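You operate a simulated robot arm through the tools that you are given. There is no shell and no other tool.

You are at the controls of a simulated two-armed robot. One attempt, no reset.

JOB
On the top of the window table, fold the rag in half and then in half again.

It is judged by the outcome, as a careful person would: the job done as asked, and still so three seconds after it is handed in. It fails if anything else is knocked over, pushed out of place, dropped, spilled or broken. Flat cloth is picked up by pressing the open fingertips on it (5 to 10 N) and closing them slowly along it; thin cloth reads only 2 to 8 mm in the jaws.

ROBOT AND FRAMES
Two 7-joint arms with two-finger parallel grippers on one trunk, on a base that drives. Base frame: it is fixed to the floor where the robot stands at the start and does not move with it; the origin is under the middle of the robot, x ahead of it, y to its left, z up. Units: mm, degrees, N and s.
The left shoulder is at the start at [70, 188, 1371], the right one opposite. With the tool pointing down near the work surface each hand reaches from about 100 to 640 mm from the robot's upright axis, wherever it stands, measured 20 degrees to its own side. Places, roughly: rag [1250, -1500, 750]; top of the window table [1600, -1700, 700]. Payload 3.91 kg a hand.
The tool frame of a hand sits at the grasp point between the pads (the TCP): z along the fingers, y along the line on which they close. The tips reach 30 mm beyond it. The gripper opens to 110 mm. The fingers are 20 mm wide and 10 mm thick; the gripper's body (48 by 112 mm) begins 55 mm behind the TCP.
Orientation is that of the tool frame in the base frame, as [roll, pitch, yaw] about the fixed x, y, z axes, in that order (R = Rz(yaw) Ry(pitch) Rx(roll)). With the fingers straight down and closing along the base's y, the tool's x points along the base's -x, its y along +y and its z along -z.

CONTROLS
- The arms move only by the tool servo_tool. It takes "left_series", "right_series" or both (then of equal length, played together; a hand with none holds still); each is a list of rows, each an object (a shift or turn left out is 0, a gripper value left out holds the last) with "linear": the shift along the tool's x, y, z in mm, a list of three; "rot": the turn, a rotation vector about the tool's x, y, z in degrees, a list of three; "fingers": the gripper command, from -1 (fully open) to 1 (shut), values between in proportion. In form: [{"linear": [dx, dy, dz], "rot": [rx, ry, rz], "fingers": fingers}, ...]. A call has 1 to 20 rows; each row shifts and turns the commanded pose from where the row before left it, along the tool's axes as they then stand. A row lasts 0.2 s, in which the tool goes at most 50 mm and 8.6 degrees; a call with a longer step from one row to the next is refused whole, and so is a gripper value outside its range. A pose out of reach is approached as far as the arm can. The call stops where the force on the tool passes 40 N (or 10 N more than at its start, if that is more) or the arm is blocked; 0.2 s more then pass. The fingers move at their own pace (about 72 mm/s each) and stop on an object; they squeeze with about 32 N. The grip force told is the motor's: it shows also when the fingers shut on nothing. Time passes only in rows, and 0.2 s behind the last, so rows that do not move let the fingers close. It gives the time, the measured TCP pose, the force on the tool (base axes), the opening and the grip force at its end, in the units of the frame above (readings bear some noise), with the torque about the TCP (base axes, N m) and any sound that the robot's microphone picked up.
- Cameras (640 x 400 px; columns grow to the right, rows downward): "scene" is now at [125.5, 14.7, 1578.6]; the picture's right is [0.21, -0.98, 0.00], its down [-0.74, -0.16, -0.65] and it looks along [0.63, 0.14, -0.76] (base axes); focal length 280 px, centre (320, 200). "left" rides on the left gripper at [72, -17, -103] in its tool frame; the picture's right is [0.23, 0.97, 0.00], its down [-0.76, 0.18, -0.62] and it looks along [-0.61, 0.14, 0.78] (tool axes); focal length 222 px, centre (320, 200). "right" rides on the right gripper at [72, 17, -103] in its tool frame; the picture's right is [-0.23, 0.97, 0.00], its down [-0.76, -0.18, -0.62] and it looks along [-0.61, -0.14, 0.78] (tool axes); focal length 222 px, centre (320, 200). There is no depth. A picture from a camera that has moved, and an enlarged one, comes with that camera's place and axes in the base frame and with its lens.
- capture(camera): a new picture of that camera. It takes no simulated time.
- lift_body(by): slides the trunk up (or, below 0, down) by that many mm; the arms and the scene camera ride with it, the base frame stays. It gives what a move gives, with no picture.
- roll_base(legs): drives the robot by 1 to 6 legs, each [ahead, turn to the left] in mm and degrees, along the robot's own axes; the way and the turn of a leg run together, so that a leg with both is an arc; at most 1500 mm and 180 degrees a leg. The arms and the cameras ride along, it lands a little off, and it stops where it bumps. It gives what a move gives.
- turn_head(pan, tilt): turns the head with the scene camera to pan (to the left, within 86 degrees either way) and tilt (down, from -29 to 69), counted from straight ahead of the robot. It gives what a move gives.
- zoom(camera, box): a new picture of the part [left, top, right, bottom] of that camera's present view, enlarged. It takes no simulated time.
- finish_job(): hands the job in; it is judged then, once.

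Places have to be worked out from the pictures, the camera data and where the tool is seen. Open the grippers and draw the arms clear of the work before you hand the job in, unless the task says otherwise.

The tools are called as name(argument=value, ...) on one line, values as JSON. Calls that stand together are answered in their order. servo_tool: Moves the arms, as the interface text tells. Its arguments: {"type":"object","properties":{"left_series":{"type":"array"},"right_series":{"type":"array"}},"required":[]} The other tools are called the same way: lift_body (by) slides the trunk up or down; roll_base (legs) drives the base; turn_head (pan, tilt) turns the head that bears the scene camera; capture (camera) takes a picture; zoom (camera, box) takes an enlarged picture of a part of a camera's view; finish_job () hands the job in.

At the start:

```text
time_s: 0.0
left_eef_pos: [599.0, 260.4, 957.1]
left_tcp_rot: [-179.5, 6.7, -179.4]
left_force: [108.8, -67.3, -265.2]
left_ft_torque: [9.33, -13.37, 7.27]
left_gripper_width: 109.9
left_grasp_force: 0.0
right_eef_pos: [482.6, -169.9, 919.9]
right_tcp_rot: [179.3, 2.5, 177.6]
right_force: [78.5, 209.7, -259.8]
right_ft_torque: [-27.97, -13.44, -19.28]
right_gripper_width: 110.1
right_grasp_force: 0.1
trunk travel left (down, up): [-881.0, 59.0]
robot x, y, heading: [5.1, 2.5, -0.0]
head pan, tilt: [12.3, 49.6]
```

scene: 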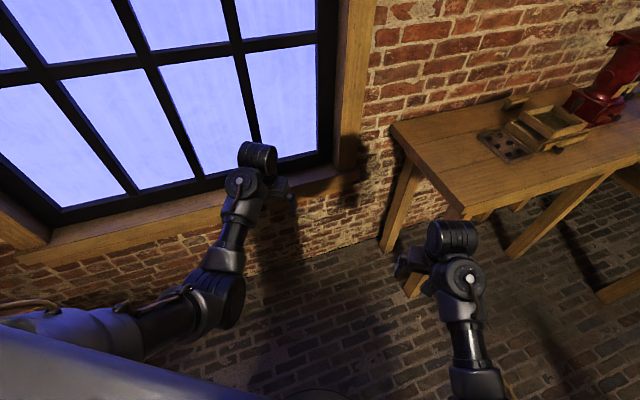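
right: 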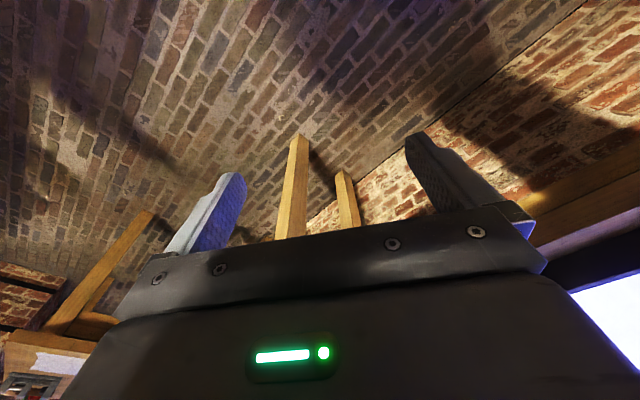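
left: 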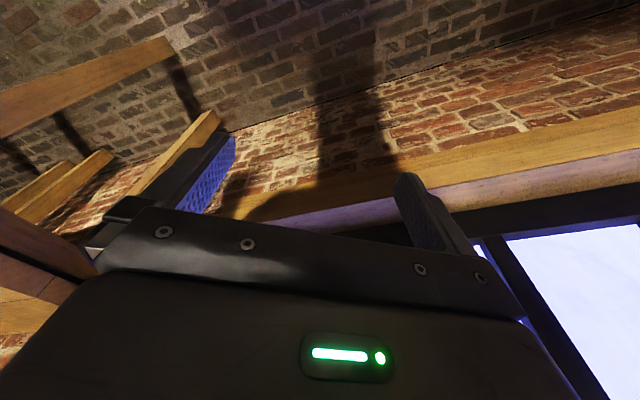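

I see a window ahead and a wooden table to the right front. I turn the head to the right to look for the rag near [1250, -1500, 750].

turn_head(pan=-50, tilt=30)

capture(camera="scene")

```text
time_s: 1.3
left_eef_pos: [601.8, 259.8, 956.0]
left_tcp_rot: [-179.7, 7.4, -179.5]
left_force: [54.8, -38.2, -128.5]
left_ft_torque: [5.03, -6.48, 4.08]
left_gripper_width: 110.1
left_grasp_force: 0.0
right_eef_pos: [484.3, -169.9, 918.4]
right_tcp_rot: [179.3, 2.7, 177.1]
right_force: [17.4, 74.7, -69.6]
right_ft_torque: [-9.69, -4.0, -6.78]
right_gripper_width: 110.1
right_grasp_force: 0.1
trunk travel left (down, up): [-881.0, 59.0]
robot x, y, heading: [-0.1, 1.3, -0.1]
head pan, tilt: [-50.0, 30.0]
```

```text
taken
camera scene: at [108.2, -71.0, 1607.6], right [-0.77, -0.64, 0.0], down [-0.32, 0.38, -0.87], along [0.56, -0.66, -0.5], focal length 280 px, centre (320, 200)
```

scene: 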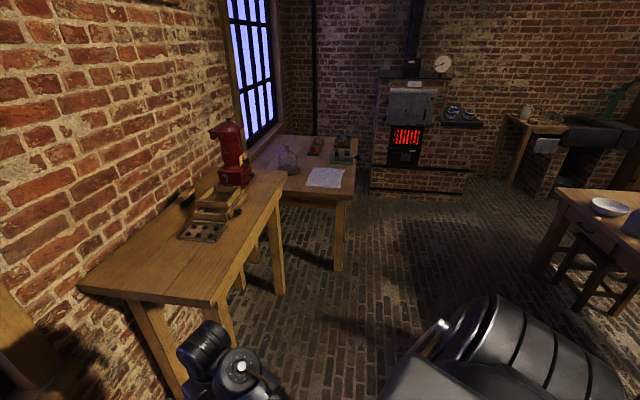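

The white cloth on the second table, at about (325,177), looks like the rag. I zoom in on it and on its surroundings.

zoom(camera="scene", box=[220, 110, 380, 210])

```text
4.00 times, centred on (300, 160) of scene
camera zoom: at [108.2, -71.0, 1607.6], right [-0.77, -0.64, 0.0], down [-0.32, 0.38, -0.87], along [0.56, -0.66, -0.5], focal length 1120 px, centre (400, 360)
```

zoom: 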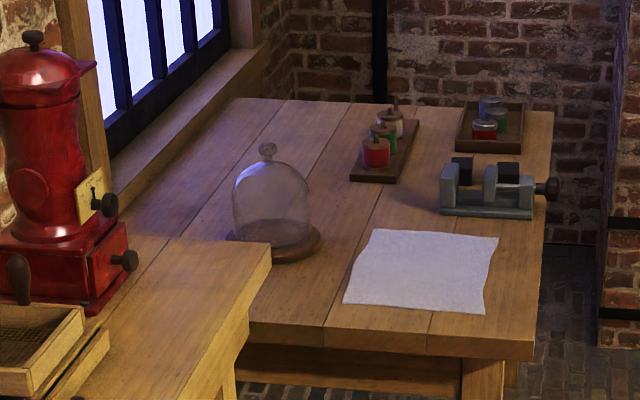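

The cloth lies near the front-right part of the second table, whose edges run at about -58° and 31.5°. Before driving I look down at the robot's own body and the floor around it to judge clearances.

turn_head(pan=0, tilt=69)

capture(camera="scene")

```text
time_s: 2.5
left_eef_pos: [602.0, 260.6, 957.9]
left_tcp_rot: [-179.6, 7.5, -179.4]
left_force: [55.3, -33.9, -128.8]
left_ft_torque: [4.57, -6.55, 3.65]
left_gripper_width: 110.1
left_grasp_force: 0.1
right_eef_pos: [483.2, -169.3, 918.3]
right_tcp_rot: [179.2, 2.7, 177.0]
right_force: [16.2, 74.5, -66.7]
right_ft_torque: [-9.88, -3.99, -6.89]
right_gripper_width: 109.8
right_grasp_force: 0.0
trunk travel left (down, up): [-881.0, 59.0]
robot x, y, heading: [0.9, 2.9, -0.0]
head pan, tilt: [0.0, 68.8]
```

```text
taken
camera scene: at [106.0, -1.8, 1556.2], right [0.0, -1.0, 0.0], down [-0.93, 0.0, -0.36], along [0.36, 0.0, -0.93], focal length 280 px, centre (320, 200)
```

scene: 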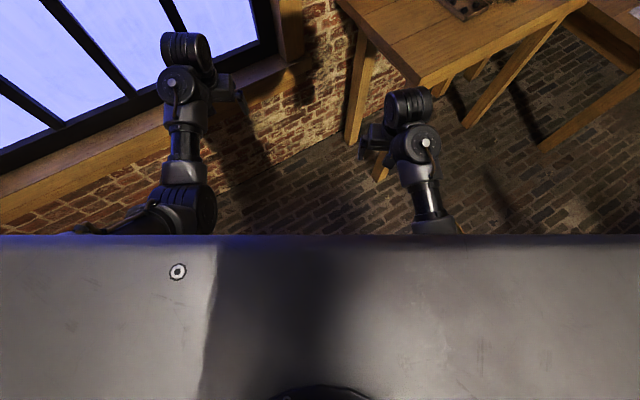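

The chest hides the base, with its front edge about 140 mm ahead of the axis. I draw both hands back toward the body and up a little before turning and driving.

servo_tool(left_series=[{"linear": [30, 0, 0]}, {"linear": [40, 0, -10]}, {"linear": [40, 0, -10]}, {"linear": [40, 0, -10]}, {"linear": [40, 0, -10]}, {"linear": [30, 0, 0]}, {"linear": [0, 0, 0]}], right_series=[{"linear": [20, 0, -10]}, {"linear": [20, 0, -10]}, {"linear": [20, 0, -10]}, {"linear": [20, 0, -10]}, {"linear": [20, 0, -10]}, {"linear": [10, 0, -10]}, {"linear": [0, 0, 0]}])

```text
time_s: 2.8
left_eef_pos: [597.8, 259.7, 959.3]
left_tcp_rot: [-179.5, 8.5, -179.2]
left_force: [36.7, -13.8, -61.3]
left_ft_torque: [1.84, -2.04, 1.57]
left_gripper_width: 109.8
left_grasp_force: 0.0
right_eef_pos: [481.8, -169.4, 921.4]
right_tcp_rot: [179.1, 3.4, 177.0]
right_force: [7.8, 23.5, -18.5]
right_ft_torque: [-3.23, -0.6, -2.27]
right_gripper_width: 109.8
right_grasp_force: 0.1
trunk travel left (down, up): [-881.0, 59.0]
robot x, y, heading: [0.4, 2.3, -0.2]
head pan, tilt: [0.0, 68.8]
stopped in row 1 (left hand): the force on the tool passed its limit at 180 N (the readings are from after the stop); the commanded pose is now the measured one
```

The hand was not touching anything, but the force reading is still large and appears to be settling. I hold still for a second and read again.

servo_tool(left_series=[{"linear": [0, 0, 0]}, {"linear": [0, 0, 0]}, {"linear": [0, 0, 0]}, {"linear": [0, 0, 0]}, {"linear": [0, 0, 0]}], right_series=[{"linear": [0, 0, 0]}, {"linear": [0, 0, 0]}, {"linear": [0, 0, 0]}, {"linear": [0, 0, 0]}, {"linear": [0, 0, 0]}])

capture(camera="left")

capture(camera="right")

```text
time_s: 3.1
left_eef_pos: [600.0, 259.2, 958.0]
left_tcp_rot: [-179.4, 8.5, -179.1]
left_force: [17.1, -6.8, -28.4]
left_ft_torque: [0.86, -0.97, 0.72]
left_gripper_width: 109.9
left_grasp_force: 0.1
right_eef_pos: [482.9, -169.5, 921.8]
right_tcp_rot: [179.0, 3.4, 176.8]
right_force: [2.8, 10.0, -8.2]
right_ft_torque: [-1.39, -0.39, -0.99]
right_gripper_width: 109.8
right_grasp_force: 0.0
trunk travel left (down, up): [-881.0, 59.0]
robot x, y, heading: [1.1, -0.7, -0.0]
head pan, tilt: [0.0, 68.8]
stopped in row 1 (left hand): the force on the tool passed its limit at 85 N (the readings are from after the stop); the commanded pose is now the measured one
```

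```text
taken
camera left: at [513.5, 243.2, 1048.9], right [-0.24, 0.97, -0.04], down [0.66, 0.19, 0.73], along [0.71, 0.15, -0.68], focal length 222 px, centre (320, 200)
```

left: 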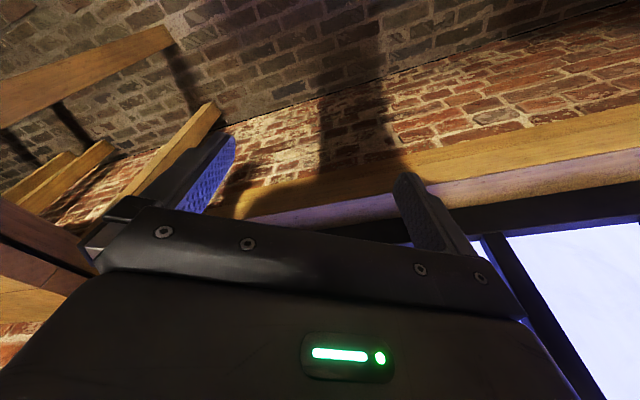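

```text
taken
camera right: at [404.0, -149.2, 1021.0], right [0.28, 0.96, 0.03], down [0.71, -0.23, 0.66], along [0.64, -0.16, -0.75], focal length 222 px, centre (320, 200)
```

right: 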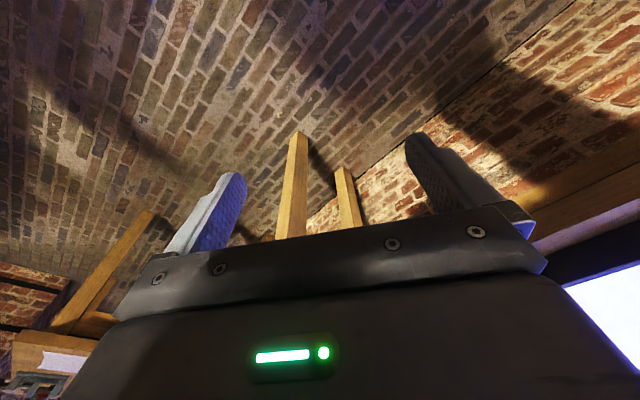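

The stored offset is dying away with every stop, so I hold once more to let it settle.

servo_tool(left_series=[{"linear": [0, 0, 0]}, {"linear": [0, 0, 0]}, {"linear": [0, 0, 0]}], right_series=[{"linear": [0, 0, 0]}, {"linear": [0, 0, 0]}, {"linear": [0, 0, 0]}])

```text
time_s: 3.6
left_eef_pos: [600.5, 259.9, 958.1]
left_tcp_rot: [-179.5, 8.6, -179.1]
left_force: [10.4, -4.4, -18.4]
left_ft_torque: [0.56, -0.6, 0.49]
left_gripper_width: 109.8
left_grasp_force: 0.1
right_eef_pos: [481.6, -168.8, 922.4]
right_tcp_rot: [179.0, 3.4, 176.9]
right_force: [1.8, 4.6, -4.6]
right_ft_torque: [-0.75, -0.19, -0.56]
right_gripper_width: 109.8
right_grasp_force: 0.1
trunk travel left (down, up): [-881.0, 59.0]
robot x, y, heading: [-1.2, 2.6, -0.0]
head pan, tilt: [0.0, 68.8]
stopped in row 2 (left hand): the force on the tool passed its limit at 45 N (the readings are from after the stop); the commanded pose is now the measured one
```

The readings are now down to 18 N and 5 N. I try the retreat of both hands gently.

servo_tool(left_series=[{"linear": [0, 0, 0]}, {"linear": [0, 0, 0]}, {"linear": [0, 0, 0]}, {"linear": [10, 0, -5]}, {"linear": [20, 0, -10]}, {"linear": [30, 0, -10]}, {"linear": [30, 0, -10]}, {"linear": [30, 0, -10]}, {"linear": [30, 0, -10]}, {"linear": [20, 0, -5]}, {"linear": [10, 0, 0]}, {"linear": [0, 0, 0]}], right_series=[{"linear": [0, 0, 0]}, {"linear": [0, 0, 0]}, {"linear": [0, 0, 0]}, {"linear": [10, 0, -5]}, {"linear": [10, 0, -10]}, {"linear": [20, 0, -10]}, {"linear": [20, 0, -10]}, {"linear": [20, 0, -10]}, {"linear": [20, 0, -10]}, {"linear": [10, 0, -5]}, {"linear": [0, 0, 0]}, {"linear": [0, 0, 0]}])

```text
time_s: 4.5
left_eef_pos: [599.8, 260.3, 959.0]
left_tcp_rot: [-179.3, 8.9, -179.0]
left_force: [11.0, -4.3, -17.5]
left_ft_torque: [0.59, -0.58, 0.46]
left_gripper_width: 110.1
left_grasp_force: 0.1
right_eef_pos: [481.3, -167.1, 922.0]
right_tcp_rot: [178.9, 3.7, 176.8]
right_force: [1.4, 7.1, -2.1]
right_ft_torque: [-0.79, -0.13, -0.58]
right_gripper_width: 110.1
right_grasp_force: 0.1
trunk travel left (down, up): [-881.0, 59.0]
robot x, y, heading: [-1.5, -0.2, 0.1]
head pan, tilt: [0.0, 68.8]
stopped in row 4 (left hand): the force on the tool passed its limit at 56 N (the readings are from after the stop); the commanded pose is now the measured one
```

The left hand did not move and its force rose again, as if held. I look at the left arm to see whether something touches it.

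turn_head(pan=40, tilt=45)

capture(camera="scene")

```text
time_s: 5.5
left_eef_pos: [599.3, 259.0, 959.9]
left_tcp_rot: [-179.3, 8.8, -179.0]
left_force: [14.8, -7.6, -29.6]
left_ft_torque: [1.09, -1.48, 0.94]
left_gripper_width: 109.9
left_grasp_force: 0.1
right_eef_pos: [480.3, -168.1, 922.1]
right_tcp_rot: [179.0, 3.6, 176.9]
right_force: [1.2, 7.5, -7.0]
right_ft_torque: [-1.03, -0.38, -0.74]
right_gripper_width: 109.9
right_grasp_force: 0.0
trunk travel left (down, up): [-881.0, 59.0]
robot x, y, heading: [1.4, 1.5, -0.4]
head pan, tilt: [40.0, 45.0]
```

```text
taken
camera scene: at [112.2, 50.4, 1585.0], right [0.64, -0.77, 0.0], down [-0.54, -0.45, -0.71], along [0.54, 0.45, -0.71], focal length 280 px, centre (320, 200)
```

scene: 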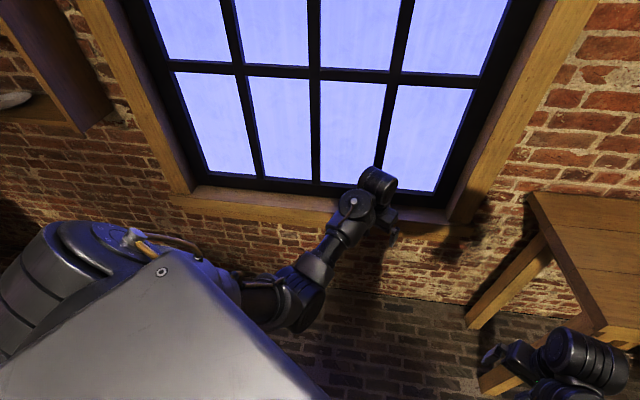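

The wall is about 1 m off toward the window, so the left hand is clear of it. I test with the right hand alone, a small slow lift and retreat.

servo_tool(right_series=[{"linear": [2, 0, -2]}, {"linear": [4, 0, -4]}, {"linear": [6, 0, -6]}, {"linear": [8, 0, -8]}, {"linear": [10, 0, -10]}, {"linear": [10, 0, -10]}, {"linear": [10, 0, -10]}, {"linear": [5, 0, -5]}, {"linear": [0, 0, 0]}])

```text
time_s: 6.0
left_eef_pos: [600.0, 259.3, 959.0]
left_tcp_rot: [-179.4, 8.9, -179.0]
left_force: [9.7, -3.1, -16.6]
left_ft_torque: [0.5, -0.53, 0.41]
left_gripper_width: 109.9
left_grasp_force: 0.1
right_eef_pos: [478.9, -168.3, 923.8]
right_tcp_rot: [178.9, 3.8, 176.7]
right_force: [3.1, 11.5, -7.4]
right_ft_torque: [-1.4, -0.33, -1.03]
right_gripper_width: 109.8
right_grasp_force: 0.0
trunk travel left (down, up): [-881.0, 59.0]
robot x, y, heading: [1.1, -4.5, -0.0]
head pan, tilt: [40.0, 45.0]
stopped in row 2 (right hand): the force on the tool passed its limit at 48 N (the readings are from after the stop); the commanded pose is now the measured one
```

It stopped again with nothing near the hand, so I test the opposite direction, a few mm down and ahead, to learn how the force reading behaves.

servo_tool(right_series=[{"linear": [0, 0, 0]}, {"linear": [-1, 0, 1]}, {"linear": [-2, 0, 2]}, {"linear": [-3, 0, 3]}, {"linear": [-3, 0, 3]}, {"linear": [-3, 0, 3]}, {"linear": [0, 0, 0]}])

```text
time_s: 7.6
left_eef_pos: [599.7, 260.8, 957.9]
left_tcp_rot: [-179.4, 8.8, -179.1]
left_force: [11.8, -7.0, -26.5]
left_ft_torque: [0.97, -1.38, 0.78]
left_gripper_width: 109.9
left_grasp_force: 0.1
right_eef_pos: [493.1, -168.8, 912.2]
right_tcp_rot: [178.9, 3.8, 176.8]
right_force: [0.2, -0.2, 1.0]
right_ft_torque: [-0.01, -0.01, -0.01]
right_gripper_width: 109.9
right_grasp_force: 0.1
trunk travel left (down, up): [-881.0, 59.0]
robot x, y, heading: [3.7, 1.9, 0.1]
head pan, tilt: [40.0, 45.0]
```

Down and ahead moves freely and the force drops to zero, so the arms start out folded against their own limit. I lower both hands first and then draw them in.

servo_tool(left_series=[{"linear": [0, 0, 3]}, {"linear": [0, 0, 5]}, {"linear": [0, 0, 10]}, {"linear": [0, 0, 15]}, {"linear": [0, 0, 20]}, {"linear": [0, 0, 20]}, {"linear": [0, 0, 20]}, {"linear": [0, 0, 20]}, {"linear": [0, 0, 20]}, {"linear": [0, 0, 15]}, {"linear": [0, 0, 10]}, {"linear": [0, 0, 0]}], right_series=[{"linear": [0, 0, 3]}, {"linear": [0, 0, 5]}, {"linear": [0, 0, 10]}, {"linear": [0, 0, 15]}, {"linear": [0, 0, 20]}, {"linear": [0, 0, 20]}, {"linear": [0, 0, 20]}, {"linear": [0, 0, 20]}, {"linear": [0, 0, 15]}, {"linear": [0, 0, 10]}, {"linear": [0, 0, 5]}, {"linear": [0, 0, 0]}])

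```text
time_s: 10.2
left_eef_pos: [624.2, 258.6, 802.3]
left_tcp_rot: [-179.4, 8.7, -179.1]
left_force: [-0.1, -0.2, 0.6]
left_ft_torque: [0.0, 0.0, 0.01]
left_gripper_width: 110.5
left_grasp_force: 0.0
right_eef_pos: [501.6, -166.7, 768.9]
right_tcp_rot: [179.0, 3.8, 176.8]
right_force: [0.4, 0.6, -0.5]
right_ft_torque: [-0.01, 0.01, -0.02]
right_gripper_width: 110.1
right_grasp_force: 0.0
trunk travel left (down, up): [-881.0, 59.0]
robot x, y, heading: [2.1, 1.2, -0.1]
head pan, tilt: [40.0, 45.0]
```

Both arms are free now with forces near zero. I level the tools and draw the hands back toward the body for the drive.

servo_tool(left_series=[{"linear": [5, 0, 0], "rot": [0, 2, 0]}, {"linear": [15, 0, 0], "rot": [0, 3, 0]}, {"linear": [25, 0, 0], "rot": [0, 3.7, 0]}, {"linear": [30, 0, 0]}, {"linear": [30, 0, 0]}, {"linear": [30, 0, 0]}, {"linear": [30, 0, 0]}, {"linear": [30, 0, 0]}, {"linear": [20, 0, 0]}, {"linear": [10, 0, 0]}, {"linear": [0, 0, 0]}], right_series=[{"linear": [5, 0, 0], "rot": [0, 1, 0]}, {"linear": [10, 0, 0], "rot": [0, 1, 0]}, {"linear": [15, 0, 0], "rot": [0, 1.8, 0]}, {"linear": [20, 0, 0]}, {"linear": [20, 0, 0]}, {"linear": [20, 0, 0]}, {"linear": [20, 0, 0]}, {"linear": [15, 0, 0]}, {"linear": [10, 0, 0]}, {"linear": [5, 0, 0]}, {"linear": [0, 0, 0]}])

capture(camera="scene")

```text
time_s: 12.6
left_eef_pos: [399.0, 255.4, 797.3]
left_tcp_rot: [-179.4, 0.1, -179.1]
left_force: [-1.0, 0.4, -0.6]
left_ft_torque: [0.03, -0.02, 0.0]
left_gripper_width: 109.8
left_grasp_force: 0.0
right_eef_pos: [363.0, -158.7, 768.7]
right_tcp_rot: [178.9, 0.0, 176.9]
right_force: [0.3, 0.2, -0.4]
right_ft_torque: [0.01, 0.0, 0.0]
right_gripper_width: 110.1
right_grasp_force: 0.1
trunk travel left (down, up): [-881.0, 59.0]
robot x, y, heading: [-2.5, 3.1, 0.3]
head pan, tilt: [40.0, 45.0]
```

```text
taken
camera scene: at [112.5, 50.5, 1585.0], right [0.64, -0.77, 0.0], down [-0.54, -0.45, -0.71], along [0.54, 0.45, -0.71], focal length 280 px, centre (320, 200)
```

scene: 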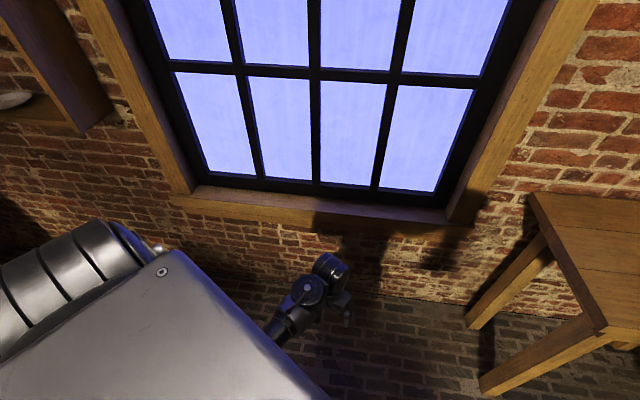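

Both hands are drawn in. I look over to the right for obstacles along the planned path.

turn_head(pan=-80, tilt=35)

capture(camera="scene")

```text
time_s: 14.6
left_eef_pos: [399.4, 257.2, 798.0]
left_tcp_rot: [-179.4, 0.2, -179.0]
left_force: [0.5, -0.5, -0.3]
left_ft_torque: [0.03, 0.02, -0.01]
left_gripper_width: 110.1
left_grasp_force: 0.1
right_eef_pos: [361.4, -160.1, 769.4]
right_tcp_rot: [179.0, 0.0, 176.9]
right_force: [-0.4, 1.6, -0.1]
right_ft_torque: [0.0, 0.01, -0.01]
right_gripper_width: 110.1
right_grasp_force: 0.1
trunk travel left (down, up): [-881.0, 59.0]
robot x, y, heading: [-0.6, 0.8, -0.1]
head pan, tilt: [-80.0, 35.0]
```

```text
taken
camera scene: at [65.1, -88.5, 1599.8], right [-0.98, -0.17, 0.0], down [-0.1, 0.56, -0.82], along [0.14, -0.81, -0.57], focal length 280 px, centre (320, 200)
```

scene: 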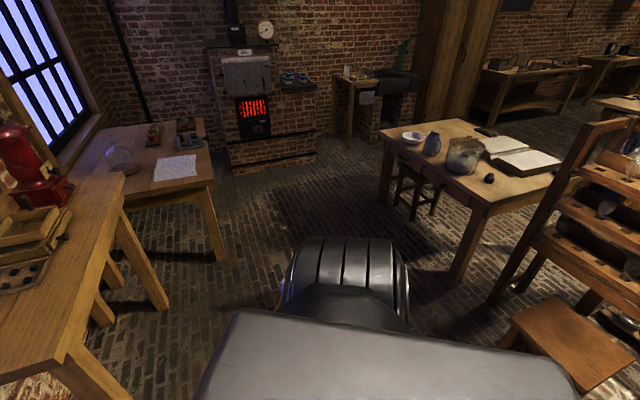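

The floor is open all the way to the right side of the window table. I turn right, drive about 2 m to a spot 650 mm off the table's long side, and turn to face it.

roll_base(legs=[[0, -75], [1000, 0], [994, 0], [0, 106.5]])

turn_head(pan=0, tilt=35)

capture(camera="scene")

```text
time_s: 32.2
left_eef_pos: [722.7, -1504.9, 797.9]
left_tcp_rot: [-179.5, 0.1, -148.5]
left_force: [0.3, 0.3, -0.7]
left_ft_torque: [0.01, 0.0, 0.0]
left_gripper_width: 110.0
left_grasp_force: 0.1
right_eef_pos: [903.4, -1880.9, 768.9]
right_tcp_rot: [178.9, 0.0, -152.4]
right_force: [0.4, 0.0, -0.2]
right_ft_torque: [-0.02, -0.02, -0.02]
right_gripper_width: 109.9
right_grasp_force: 0.1
trunk travel left (down, up): [-881.0, 59.0]
robot x, y, heading: [510.5, -1925.7, 30.8]
head pan, tilt: [-80.0, 35.0]
```

```text
time_s: 33.8
left_eef_pos: [723.6, -1504.2, 798.7]
left_tcp_rot: [-179.4, 0.1, -148.5]
left_force: [0.4, -0.3, 0.1]
left_ft_torque: [-0.03, 0.0, 0.01]
left_gripper_width: 110.2
left_grasp_force: 0.0
right_eef_pos: [902.6, -1880.5, 769.4]
right_tcp_rot: [178.9, 0.0, -152.5]
right_force: [0.7, -0.1, 0.4]
right_ft_torque: [-0.03, -0.03, -0.01]
right_gripper_width: 110.1
right_grasp_force: 0.1
trunk travel left (down, up): [-881.0, 59.0]
robot x, y, heading: [512.3, -1928.9, 30.6]
head pan, tilt: [0.0, 35.0]
```

```text
taken
camera scene: at [629.2, -1858.9, 1599.8], right [0.51, -0.86, 0.0], down [-0.49, -0.29, -0.82], along [0.71, 0.42, -0.57], focal length 280 px, centre (320, 200)
```

scene: 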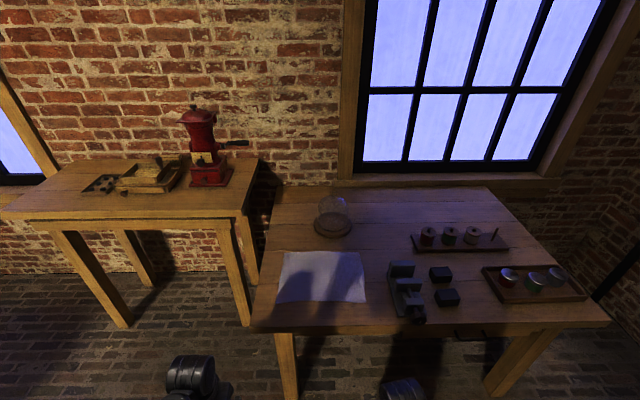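

I now face the table's long side squarely. I zoom in to measure the rag, the table edge and the neighbouring objects.

zoom(camera="scene", box=[240, 180, 480, 330])

```text
2.67 times, centred on (360, 255) of scene
camera zoom: at [629.2, -1858.9, 1599.8], right [0.51, -0.86, 0.0], down [-0.49, -0.29, -0.82], along [0.71, 0.42, -0.57], focal length 747 px, centre (213, 53)
```

zoom: 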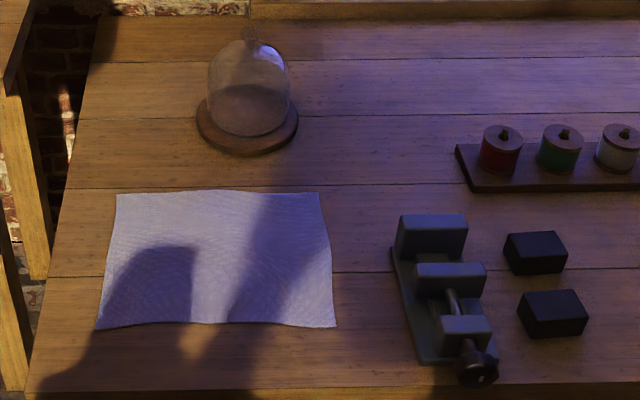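

The rag measures about 312 mm (along the table edge) by 240 mm (deep), its near side 85 mm in from the edge; the near edge of the table is about 640 mm ahead of my axis. Before closing in I want to see my own base, so I tilt the left hand so its camera looks down and back.

servo_tool(left_series=[{"rot": [0, 4, 0]}, {"rot": [0, 8, 0]}, {"rot": [0, 8, 0]}, {"rot": [0, 8, 0]}, {"rot": [0, 8, 0]}, {"rot": [0, 8, 0]}, {"rot": [0, 6, 0]}, {"rot": [0, 0, 0]}])

capture(camera="left")

```text
time_s: 34.4
left_eef_pos: [727.8, -1501.2, 795.5]
left_tcp_rot: [-179.4, -11.4, -148.5]
left_force: [9.6, -1.4, -39.8]
left_ft_torque: [1.5, -0.58, 0.36]
left_gripper_width: 109.8
left_grasp_force: 0.0
right_eef_pos: [903.7, -1879.3, 768.0]
right_tcp_rot: [178.9, 0.0, -152.4]
right_force: [-0.5, 0.2, -0.1]
right_ft_torque: [-0.03, -0.01, -0.03]
right_gripper_width: 110.0
right_grasp_force: 0.1
trunk travel left (down, up): [-881.0, 59.0]
robot x, y, heading: [511.8, -1926.8, 30.6]
head pan, tilt: [0.0, 35.0]
stopped in row 3 (left hand): the force on the tool passed its limit at 160 N (the readings are from after the stop); the commanded pose is now the measured one
```

```text
taken
camera left: at [693.0, -1541.3, 911.6], right [-0.7, 0.71, 0.04], down [0.64, 0.61, 0.46], along [0.31, 0.34, -0.89], focal length 222 px, centre (320, 200)
```

left: 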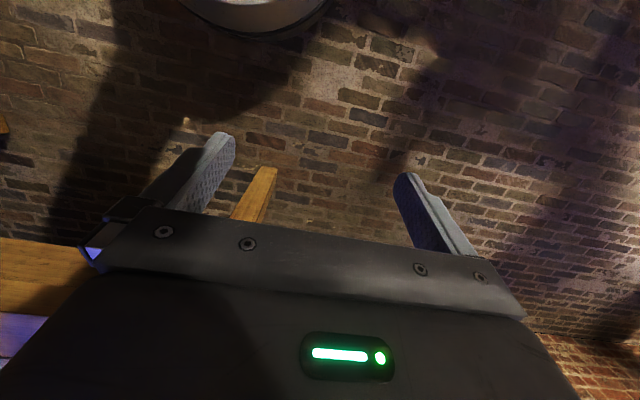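

The round base shows at the top of the picture, with a radius of about 270 mm, and the wrist will not tilt the fingers back toward me more than about 10°. I level the hand and test how far it tilts the other way (fingers pointing ahead).

servo_tool(left_series=[{"rot": [0, -3, 0]}, {"rot": [0, -8, 0]}, {"rot": [0, -8, 0]}, {"rot": [0, -8, 0]}, {"rot": [0, -8, 0]}, {"rot": [0, -8, 0]}, {"rot": [0, -8, 0]}, {"rot": [0, -8, 0]}, {"rot": [0, -8, 0]}, {"rot": [0, -4, 0]}, {"rot": [0, 0, 0]}])

capture(camera="scene")

```text
time_s: 36.8
left_eef_pos: [725.9, -1502.4, 796.5]
left_tcp_rot: [-178.9, 59.5, -147.4]
left_force: [0.6, 0.6, -0.2]
left_ft_torque: [0.04, 0.03, -0.03]
left_gripper_width: 110.2
left_grasp_force: 0.0
right_eef_pos: [902.9, -1880.4, 768.7]
right_tcp_rot: [178.8, -0.1, -152.5]
right_force: [-0.4, -0.2, -0.5]
right_ft_torque: [-0.01, -0.01, 0.0]
right_gripper_width: 110.1
right_grasp_force: 0.2
trunk travel left (down, up): [-881.0, 59.0]
robot x, y, heading: [512.3, -1929.6, 30.2]
head pan, tilt: [0.0, 35.0]
```

```text
taken
camera scene: at [629.1, -1858.9, 1599.9], right [0.51, -0.86, 0.0], down [-0.49, -0.29, -0.82], along [0.7, 0.42, -0.57], focal length 280 px, centre (320, 200)
```

scene: 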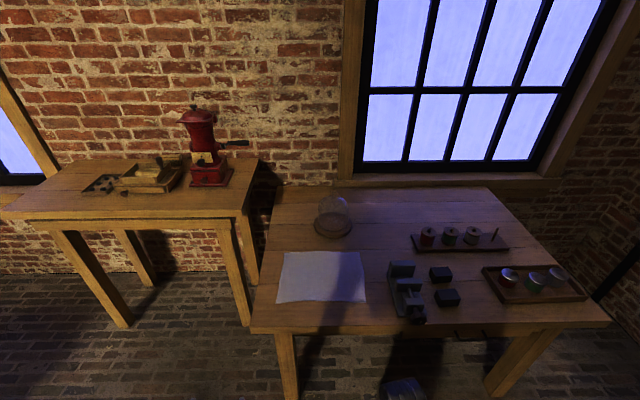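

The left hand tilts forward 60° with no trouble, so folding from the far side toward me with forward-tilting hands is the way. I raise the trunk so the hands clear the tabletops, then level the left hand and bring it inward.

lift_body(by=55)

servo_tool(left_series=[{"rot": [0, 4, 0]}, {"rot": [0, 8, 0]}, {"rot": [0, 8, 0]}, {"rot": [0, 8, 0]}, {"rot": [0, 8, 0]}, {"rot": [0, 8, 0]}, {"rot": [0, 4, 0]}, {"linear": [5, -15, 0]}, {"linear": [10, -25, 0]}, {"linear": [10, -25, 0]}, {"linear": [10, -25, 0]}, {"linear": [5, -10, 0]}, {"linear": [0, 0, 0]}], right_series=[{"rot": [0, -2, 0]}, {"rot": [0, -4, 0]}, {"rot": [0, -4, 0]}, {"linear": [0, 0, -5]}, {"linear": [0, 0, -10]}, {"linear": [0, 0, -10]}, {"linear": [0, 0, -5]}, {}, {}, {}, {}, {}, {}])

```text
time_s: 37.8
left_eef_pos: [726.6, -1501.9, 852.1]
left_tcp_rot: [-178.9, 59.5, -147.4]
left_force: [0.3, 0.3, -0.2]
left_ft_torque: [-0.03, -0.01, 0.01]
left_gripper_width: 110.2
left_grasp_force: 0.0
right_eef_pos: [903.4, -1880.3, 824.1]
right_tcp_rot: [178.9, 0.0, -152.6]
right_force: [-0.9, -0.5, 0.6]
right_ft_torque: [0.03, 0.0, -0.04]
right_gripper_width: 110.0
right_grasp_force: 0.0
trunk travel left (down, up): [-936.0, 4.0]
robot x, y, heading: [513.1, -1930.4, 30.7]
head pan, tilt: [0.0, 35.0]
```

```text
time_s: 40.6
left_eef_pos: [744.7, -1608.1, 845.5]
left_tcp_rot: [-179.3, 11.6, -148.4]
left_force: [-0.4, -0.4, 1.1]
left_ft_torque: [0.02, 0.02, -0.02]
left_gripper_width: 110.0
left_grasp_force: 0.0
right_eef_pos: [898.6, -1882.4, 853.8]
right_tcp_rot: [178.9, 10.0, -152.7]
right_force: [-0.1, 0.1, 0.0]
right_ft_torque: [-0.03, -0.03, -0.02]
right_gripper_width: 109.9
right_grasp_force: 0.1
trunk travel left (down, up): [-936.0, 4.0]
robot x, y, heading: [511.7, -1931.9, 30.4]
head pan, tilt: [0.0, 35.0]
```

Hands are now at about z 850 and 360 mm ahead, 155 mm to each side. I look down-left to see the table legs and the gap at the table's front end, where I plan to stand for the first fold.

turn_head(pan=30, tilt=45)

capture(camera="scene")

```text
time_s: 41.5
left_eef_pos: [746.2, -1609.4, 844.5]
left_tcp_rot: [-179.4, 11.3, -148.4]
left_force: [0.2, 0.6, 0.5]
left_ft_torque: [0.01, 0.02, 0.0]
left_gripper_width: 110.1
left_grasp_force: 0.0
right_eef_pos: [898.3, -1882.8, 852.3]
right_tcp_rot: [179.0, 10.0, -152.7]
right_force: [0.0, 0.3, 0.2]
right_ft_torque: [-0.02, 0.01, -0.03]
right_gripper_width: 110.0
right_grasp_force: 0.2
trunk travel left (down, up): [-936.0, 4.0]
robot x, y, heading: [512.1, -1927.8, 30.6]
head pan, tilt: [30.0, 45.0]
```

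```text
taken
camera scene: at [593.4, -1833.0, 1640.1], right [0.87, -0.49, 0.0], down [-0.35, -0.62, -0.71], along [0.35, 0.62, -0.71], focal length 280 px, centre (320, 200)
```

scene: 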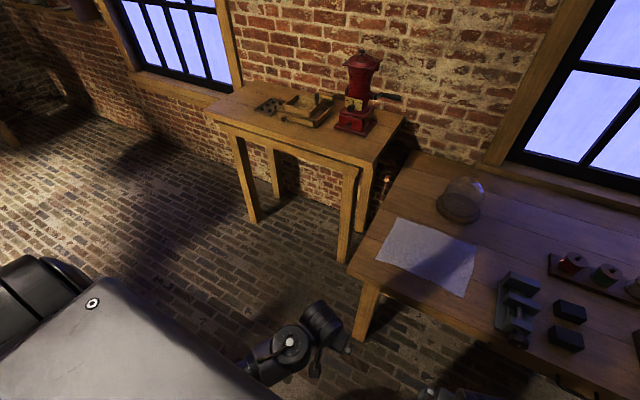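

Table leg foot is at about 107 mm in from the front end and 62 mm in from the side; table 1's nearest foot leaves room for my base at the front end. I drive around to the front end, stopping short to check.

roll_base(legs=[[0, 68.4], [823, 0], [823, 0], [0, -148.7]])

turn_head(pan=0, tilt=30)

capture(camera="scene")

```text
time_s: 59.0
left_eef_pos: [602.4, -484.5, 844.2]
left_tcp_rot: [-179.5, 11.4, 132.2]
left_force: [-0.6, 0.4, -0.2]
left_ft_torque: [0.01, 0.01, 0.01]
left_gripper_width: 110.0
left_grasp_force: 0.1
right_eef_pos: [358.6, -683.6, 853.7]
right_tcp_rot: [178.9, 10.0, 127.7]
right_force: [-0.1, 0.1, 0.0]
right_ft_torque: [-0.01, 0.02, 0.0]
right_gripper_width: 110.2
right_grasp_force: 0.1
trunk travel left (down, up): [-936.0, 4.0]
robot x, y, heading: [243.3, -312.6, -49.1]
head pan, tilt: [30.0, 45.0]
```

```text
time_s: 59.9
left_eef_pos: [601.8, -485.4, 844.8]
left_tcp_rot: [-179.5, 11.5, 132.2]
left_force: [0.3, 0.4, -0.1]
left_ft_torque: [0.01, -0.02, -0.05]
left_gripper_width: 109.7
left_grasp_force: 0.1
right_eef_pos: [359.8, -684.5, 854.2]
right_tcp_rot: [178.9, 9.9, 127.7]
right_force: [0.2, 0.1, 0.5]
right_ft_torque: [-0.01, 0.0, 0.0]
right_gripper_width: 110.2
right_grasp_force: 0.0
trunk travel left (down, up): [-936.0, 4.0]
robot x, y, heading: [246.9, -313.2, -48.9]
head pan, tilt: [0.0, 30.0]
```

```text
taken
camera scene: at [338.2, -418.7, 1662.6], right [-0.75, -0.66, 0.0], down [-0.33, 0.38, -0.87], along [0.57, -0.65, -0.5], focal length 280 px, centre (320, 200)
```

scene: 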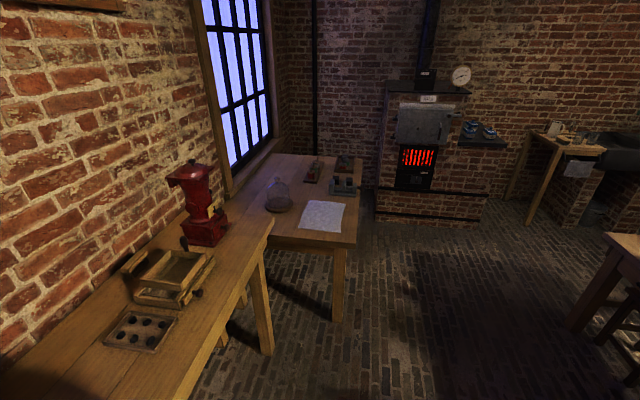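

I'm at the staging point looking along the tables. I zoom to refine where the table end, rag and leg are from here.

zoom(camera="scene", box=[220, 140, 400, 330])

```text
2.11 times, centred on (310, 235) of scene
camera zoom: at [338.2, -418.7, 1662.6], right [-0.75, -0.66, 0.0], down [-0.33, 0.38, -0.87], along [0.57, -0.65, -0.5], focal length 590 px, centre (341, 126)
```

zoom: 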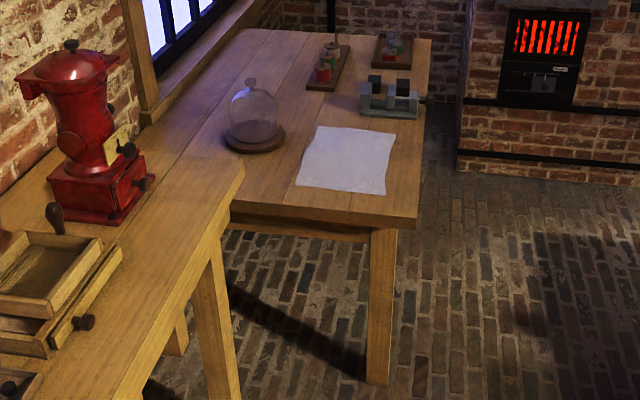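

The heading already points at the target spot. I drive 750 mm ahead and check clearances again.

roll_base(legs=[[750, 0.5]])

turn_head(pan=0, tilt=50)

capture(camera="scene")

```text
time_s: 64.0
left_eef_pos: [1106.6, -1049.9, 845.0]
left_tcp_rot: [-179.3, 11.5, 133.0]
left_force: [0.2, 0.7, -0.2]
left_ft_torque: [0.01, 0.01, -0.03]
left_gripper_width: 110.2
left_grasp_force: 0.0
right_eef_pos: [867.0, -1251.5, 853.4]
right_tcp_rot: [178.9, 10.0, 128.4]
right_force: [0.2, -0.2, 0.0]
right_ft_torque: [0.03, 0.0, -0.02]
right_gripper_width: 110.1
right_grasp_force: 0.0
trunk travel left (down, up): [-936.0, 4.0]
robot x, y, heading: [745.1, -881.6, -48.5]
head pan, tilt: [0.0, 30.0]
```

```text
time_s: 64.8
left_eef_pos: [1107.0, -1049.3, 845.9]
left_tcp_rot: [-179.5, 11.3, 132.9]
left_force: [0.2, 0.1, -0.2]
left_ft_torque: [0.0, 0.02, 0.01]
left_gripper_width: 110.1
left_grasp_force: 0.1
right_eef_pos: [866.9, -1253.0, 853.4]
right_tcp_rot: [178.9, 10.0, 128.5]
right_force: [-0.7, 0.5, 1.1]
right_ft_torque: [0.03, 0.02, 0.01]
right_gripper_width: 110.1
right_grasp_force: 0.0
trunk travel left (down, up): [-936.0, 4.0]
robot x, y, heading: [748.3, -875.1, -48.1]
head pan, tilt: [0.0, 50.0]
```

```text
taken
camera scene: at [832.7, -977.1, 1633.2], right [-0.75, -0.67, 0.0], down [-0.51, 0.57, -0.64], along [0.43, -0.48, -0.77], focal length 280 px, centre (320, 200)
```

scene: 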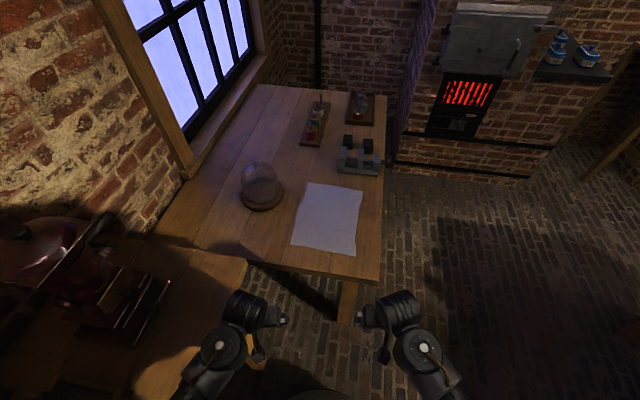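

The corner of the table now computes to about (950, -1400) with a top height near 725. I drive the last 365 mm to stand 190 mm off the table's front end and turn square to it.

roll_base(legs=[[365, 0], [0, -10]])

capture(camera="scene")

```text
time_s: 66.2
left_eef_pos: [1182.8, -1144.7, 846.4]
left_tcp_rot: [-179.0, 11.5, 132.3]
left_force: [-22.8, -0.9, 5.3]
left_ft_torque: [0.21, -0.98, 0.9]
left_gripper_width: 102.5
left_grasp_force: 0.0
right_eef_pos: [950.8, -1346.5, 854.9]
right_tcp_rot: [178.7, 10.3, 128.6]
right_force: [-0.5, -0.1, -0.3]
right_ft_torque: [-0.03, -0.04, 0.04]
right_gripper_width: 110.4
right_grasp_force: 0.0
trunk travel left (down, up): [-936.0, 4.0]
robot x, y, heading: [836.8, -984.0, -48.3]
head pan, tilt: [0.0, 50.0]
stopped in leg 1: the force on the tool passed its limit at 49 N (the readings are from after the stop); the commanded pose is now the measured one
```

```text
taken
camera scene: at [913.5, -1071.2, 1634.1], right [-0.75, -0.66, 0.0], down [-0.51, 0.57, -0.65], along [0.43, -0.48, -0.76], focal length 280 px, centre (320, 200)
```

scene: 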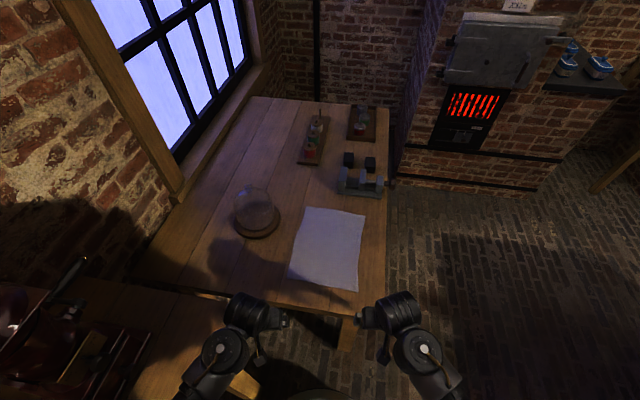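

The left finger touched the side of table 1 (49 N), so that table's edge lies closer than I reckoned. I back straight off the way I came.

roll_base(legs=[[-150, 0]])

capture(camera="scene")

capture(camera="left")

```text
time_s: 67.6
left_eef_pos: [1089.6, -1036.8, 844.1]
left_tcp_rot: [-179.1, 11.2, 132.5]
left_force: [0.9, 0.2, 0.5]
left_ft_torque: [-0.01, 0.01, 0.0]
left_gripper_width: 110.1
left_grasp_force: 0.0
right_eef_pos: [854.9, -1238.6, 853.5]
right_tcp_rot: [178.9, 9.9, 128.6]
right_force: [-0.1, 0.0, 0.3]
right_ft_torque: [-0.01, -0.01, 0.03]
right_gripper_width: 110.4
right_grasp_force: 0.1
trunk travel left (down, up): [-936.0, 4.0]
robot x, y, heading: [738.4, -870.0, -48.4]
head pan, tilt: [0.0, 50.0]
```

```text
taken
camera scene: at [822.8, -967.2, 1632.8], right [-0.75, -0.67, 0.0], down [-0.51, 0.57, -0.64], along [0.43, -0.48, -0.77], focal length 280 px, centre (320, 200)
```

scene: 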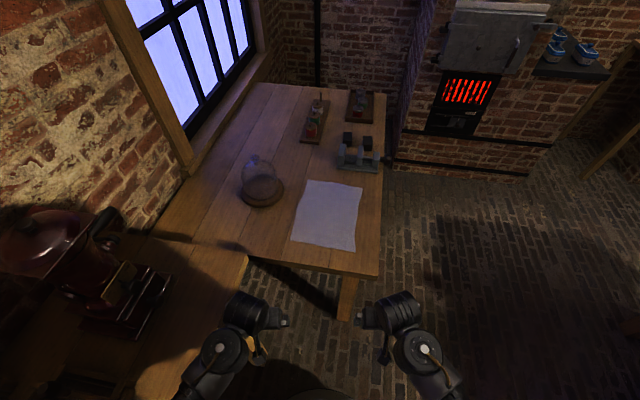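

```text
taken
camera left: at [1016.9, -979.6, 931.4], right [0.57, 0.82, -0.06], down [0.56, -0.34, 0.76], along [0.6, -0.46, -0.65], focal length 222 px, centre (320, 200)
```

left: 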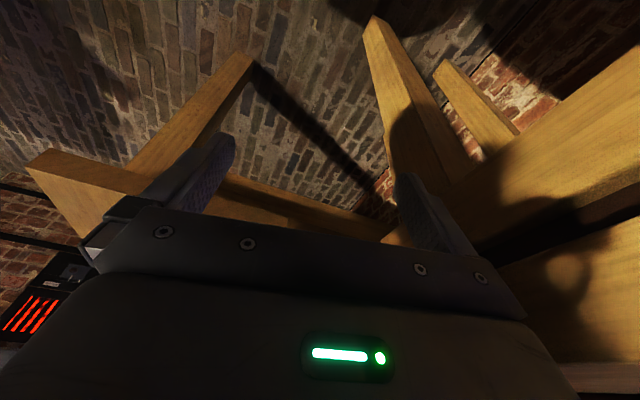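

Table 1 shows no sign of having moved, and its corner works out to lie about 395 mm in from the window table's right side. I zoom on the dark round shape at the bottom of the view to check my base's extent.

zoom(camera="scene", box=[180, 250, 460, 400])

```text
2.29 times, centred on (320, 325) of scene
camera zoom: at [822.8, -967.2, 1632.8], right [-0.75, -0.67, 0.0], down [-0.51, 0.57, -0.64], along [0.43, -0.48, -0.77], focal length 640 px, centre (320, -86)
```

zoom: 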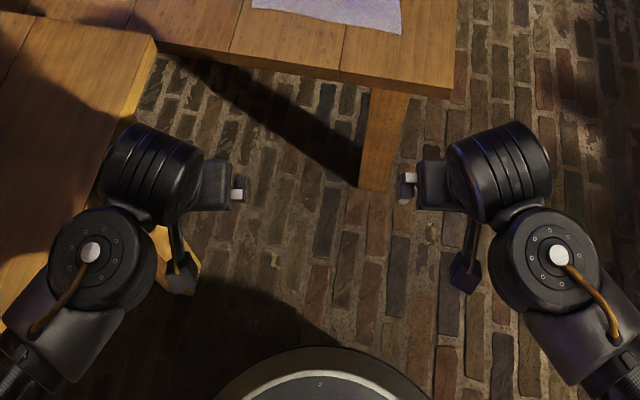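

The base's outer skirt is nearer 290 mm in radius, so I keep it clear of the leg and will pull the rag a little nearer before folding. I bring the left hand inward first, away from table 1.

servo_tool(left_series=[{"linear": [0, -10, 0]}, {"linear": [0, -20, 0]}, {"linear": [0, -20, 0]}, {"linear": [0, -10, 0]}, {"linear": [0, 0, 0]}])

roll_base(legs=[[0, -4.8], [325, 0]])

capture(camera="scene")

```text
time_s: 68.8
left_eef_pos: [1043.8, -1077.0, 845.3]
left_tcp_rot: [-179.0, 11.3, 132.5]
left_force: [0.7, 0.0, 0.1]
left_ft_torque: [-0.01, 0.06, 0.0]
left_gripper_width: 109.7
left_grasp_force: 0.1
right_eef_pos: [854.2, -1238.2, 854.2]
right_tcp_rot: [178.9, 10.0, 128.7]
right_force: [-0.2, 0.4, 0.1]
right_ft_torque: [-0.03, 0.04, -0.01]
right_gripper_width: 109.8
right_grasp_force: 0.1
trunk travel left (down, up): [-936.0, 4.0]
robot x, y, heading: [734.9, -868.7, -48.2]
head pan, tilt: [0.0, 50.0]
```

```text
time_s: 71.5
left_eef_pos: [1223.2, -1363.9, 844.9]
left_tcp_rot: [-179.0, 11.3, 127.6]
left_force: [0.3, -0.3, 0.6]
left_ft_torque: [-0.01, 0.0, 0.01]
left_gripper_width: 110.1
left_grasp_force: 0.0
right_eef_pos: [1019.9, -1509.5, 853.8]
right_tcp_rot: [178.9, 10.0, 123.7]
right_force: [0.8, 0.0, 0.1]
right_ft_torque: [0.0, 0.03, 0.0]
right_gripper_width: 109.9
right_grasp_force: 0.0
trunk travel left (down, up): [-936.0, 4.0]
robot x, y, heading: [930.9, -1130.5, -52.5]
head pan, tilt: [0.0, 50.0]
```

```text
taken
camera scene: at [1010.7, -1233.6, 1633.1], right [-0.79, -0.61, 0.0], down [-0.47, 0.61, -0.64], along [0.39, -0.51, -0.77], focal length 280 px, centre (320, 200)
```

scene: 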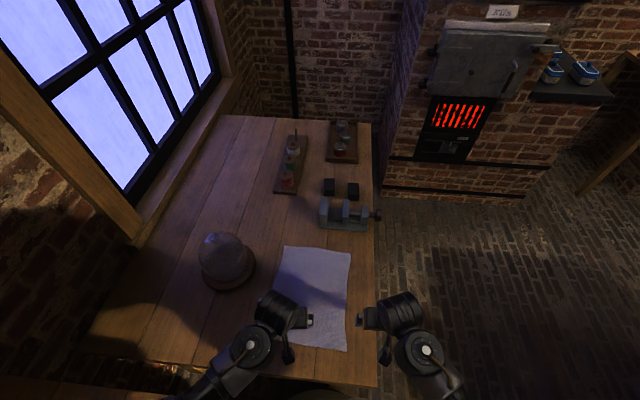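

The robot is in place at the table's front end without contact. I turn the last 5° to square up with the table and look at the rag.

roll_base(legs=[[0, -5.4]])

turn_head(pan=8, tilt=55)

capture(camera="scene")

```text
time_s: 72.4
left_eef_pos: [1198.4, -1387.2, 845.9]
left_tcp_rot: [-179.2, 11.3, 122.3]
left_force: [0.1, -0.8, -0.3]
left_ft_torque: [-0.02, -0.02, 0.03]
left_gripper_width: 110.1
left_grasp_force: 0.1
right_eef_pos: [983.4, -1512.0, 853.7]
right_tcp_rot: [178.9, 10.0, 118.5]
right_force: [-0.8, -0.3, 0.9]
right_ft_torque: [0.03, 0.01, 0.02]
right_gripper_width: 110.2
right_grasp_force: 0.1
trunk travel left (down, up): [-936.0, 4.0]
robot x, y, heading: [930.1, -1129.4, -55.2]
head pan, tilt: [0.0, 50.0]
```

```text
time_s: 73.1
left_eef_pos: [1197.1, -1386.9, 846.6]
left_tcp_rot: [-179.1, 11.3, 122.5]
left_force: [0.2, 0.4, -0.1]
left_ft_torque: [-0.02, 0.0, 0.01]
left_gripper_width: 109.8
left_grasp_force: 0.0
right_eef_pos: [981.9, -1512.2, 854.4]
right_tcp_rot: [178.9, 10.1, 118.6]
right_force: [-0.3, -1.2, -0.6]
right_ft_torque: [0.01, -0.02, 0.0]
right_gripper_width: 109.9
right_grasp_force: 0.1
trunk travel left (down, up): [-936.0, 4.0]
robot x, y, heading: [922.9, -1129.9, -55.1]
head pan, tilt: [8.0, 55.0]
```

```text
taken
camera scene: at [1004.3, -1224.8, 1626.7], right [-0.73, -0.68, 0.0], down [-0.56, 0.6, -0.57], along [0.39, -0.42, -0.82], focal length 280 px, centre (320, 200)
```

scene: 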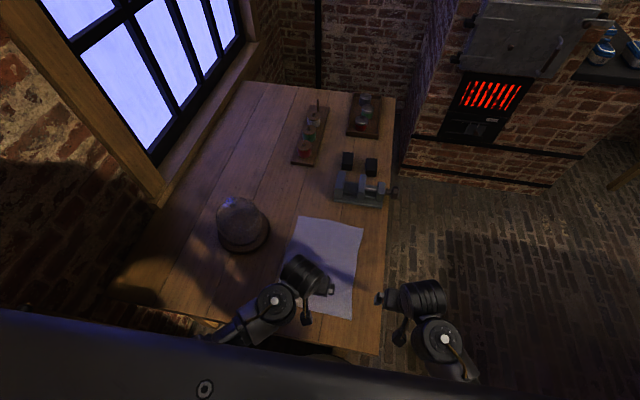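

The rag's far corners are still about 660–685 mm from my axis, so I'll first pinch its near corners and slide it about 70 mm toward me. I bring both hands, levelled, above the near corners.

servo_tool(left_series=[{"linear": [2, 5, 0], "rot": [0, 3, 0]}, {"linear": [3, 8, 0], "rot": [0, 4, 0]}, {"linear": [3, 9, 0], "rot": [0, 4, 0]}, {"linear": [3, 10, 0]}, {"linear": [3, 10, 0]}, {"linear": [3, 10, 0]}, {"linear": [2, 8, 0]}, {"linear": [0, 6, 0]}, {"linear": [0, 0, 0]}], right_series=[{"linear": [1, 10, 0], "rot": [0, 3, -1]}, {"linear": [2, 18, 0], "rot": [0, 3, -1]}, {"linear": [2, 24, 0], "rot": [0, 4, -1]}, {"linear": [2, 26, 0]}, {"linear": [2, 26, 0]}, {"linear": [2, 24, 0]}, {"linear": [0, 18, 0]}, {"linear": [0, 10, 0]}, {"linear": [0, 0, 0]}])

capture(camera="right")

capture(camera="left")

capture(camera="scene")

```text
time_s: 75.1
left_eef_pos: [1243.4, -1334.7, 844.0]
left_tcp_rot: [-179.1, 0.3, 122.2]
left_force: [0.6, 0.2, -0.6]
left_ft_torque: [-0.06, -0.01, 0.0]
left_gripper_width: 110.0
left_grasp_force: 0.0
right_eef_pos: [1110.4, -1422.8, 855.3]
right_tcp_rot: [179.2, 0.0, 121.6]
right_force: [0.0, 0.2, -0.2]
right_ft_torque: [-0.01, 0.04, 0.0]
right_gripper_width: 109.8
right_grasp_force: 0.0
trunk travel left (down, up): [-936.0, 4.0]
robot x, y, heading: [928.6, -1127.6, -55.5]
head pan, tilt: [8.0, 55.0]
```

```text
taken
camera right: at [1084.4, -1352.5, 959.8], right [0.95, 0.32, 0.01], down [0.24, -0.75, 0.62], along [0.21, -0.59, -0.78], focal length 222 px, centre (320, 200)
```

right: 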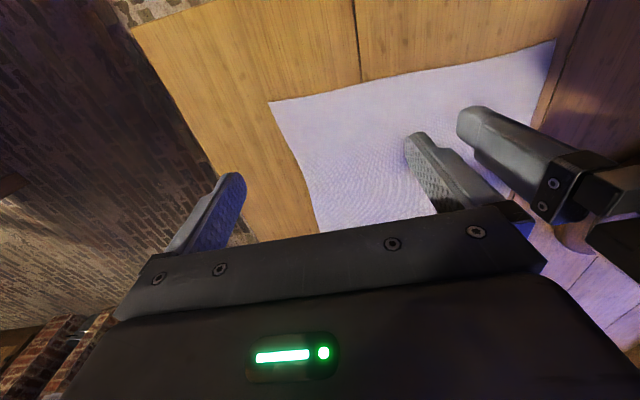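

```text
taken
camera left: at [1191.2, -1281.5, 946.8], right [0.7, 0.71, -0.02], down [0.56, -0.54, 0.62], along [0.43, -0.45, -0.78], focal length 222 px, centre (320, 200)
```

left: 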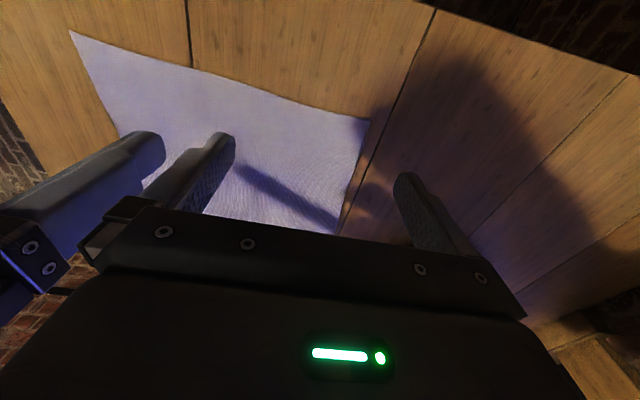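

```text
taken
camera scene: at [1005.2, -1225.8, 1626.6], right [-0.73, -0.68, 0.0], down [-0.56, 0.6, -0.57], along [0.39, -0.42, -0.82], focal length 280 px, centre (320, 200)
```

scene: 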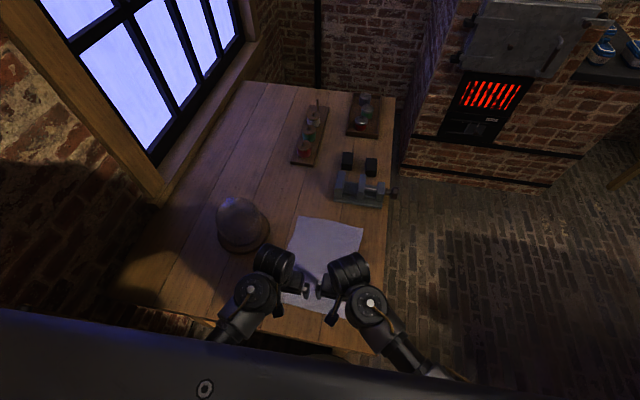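

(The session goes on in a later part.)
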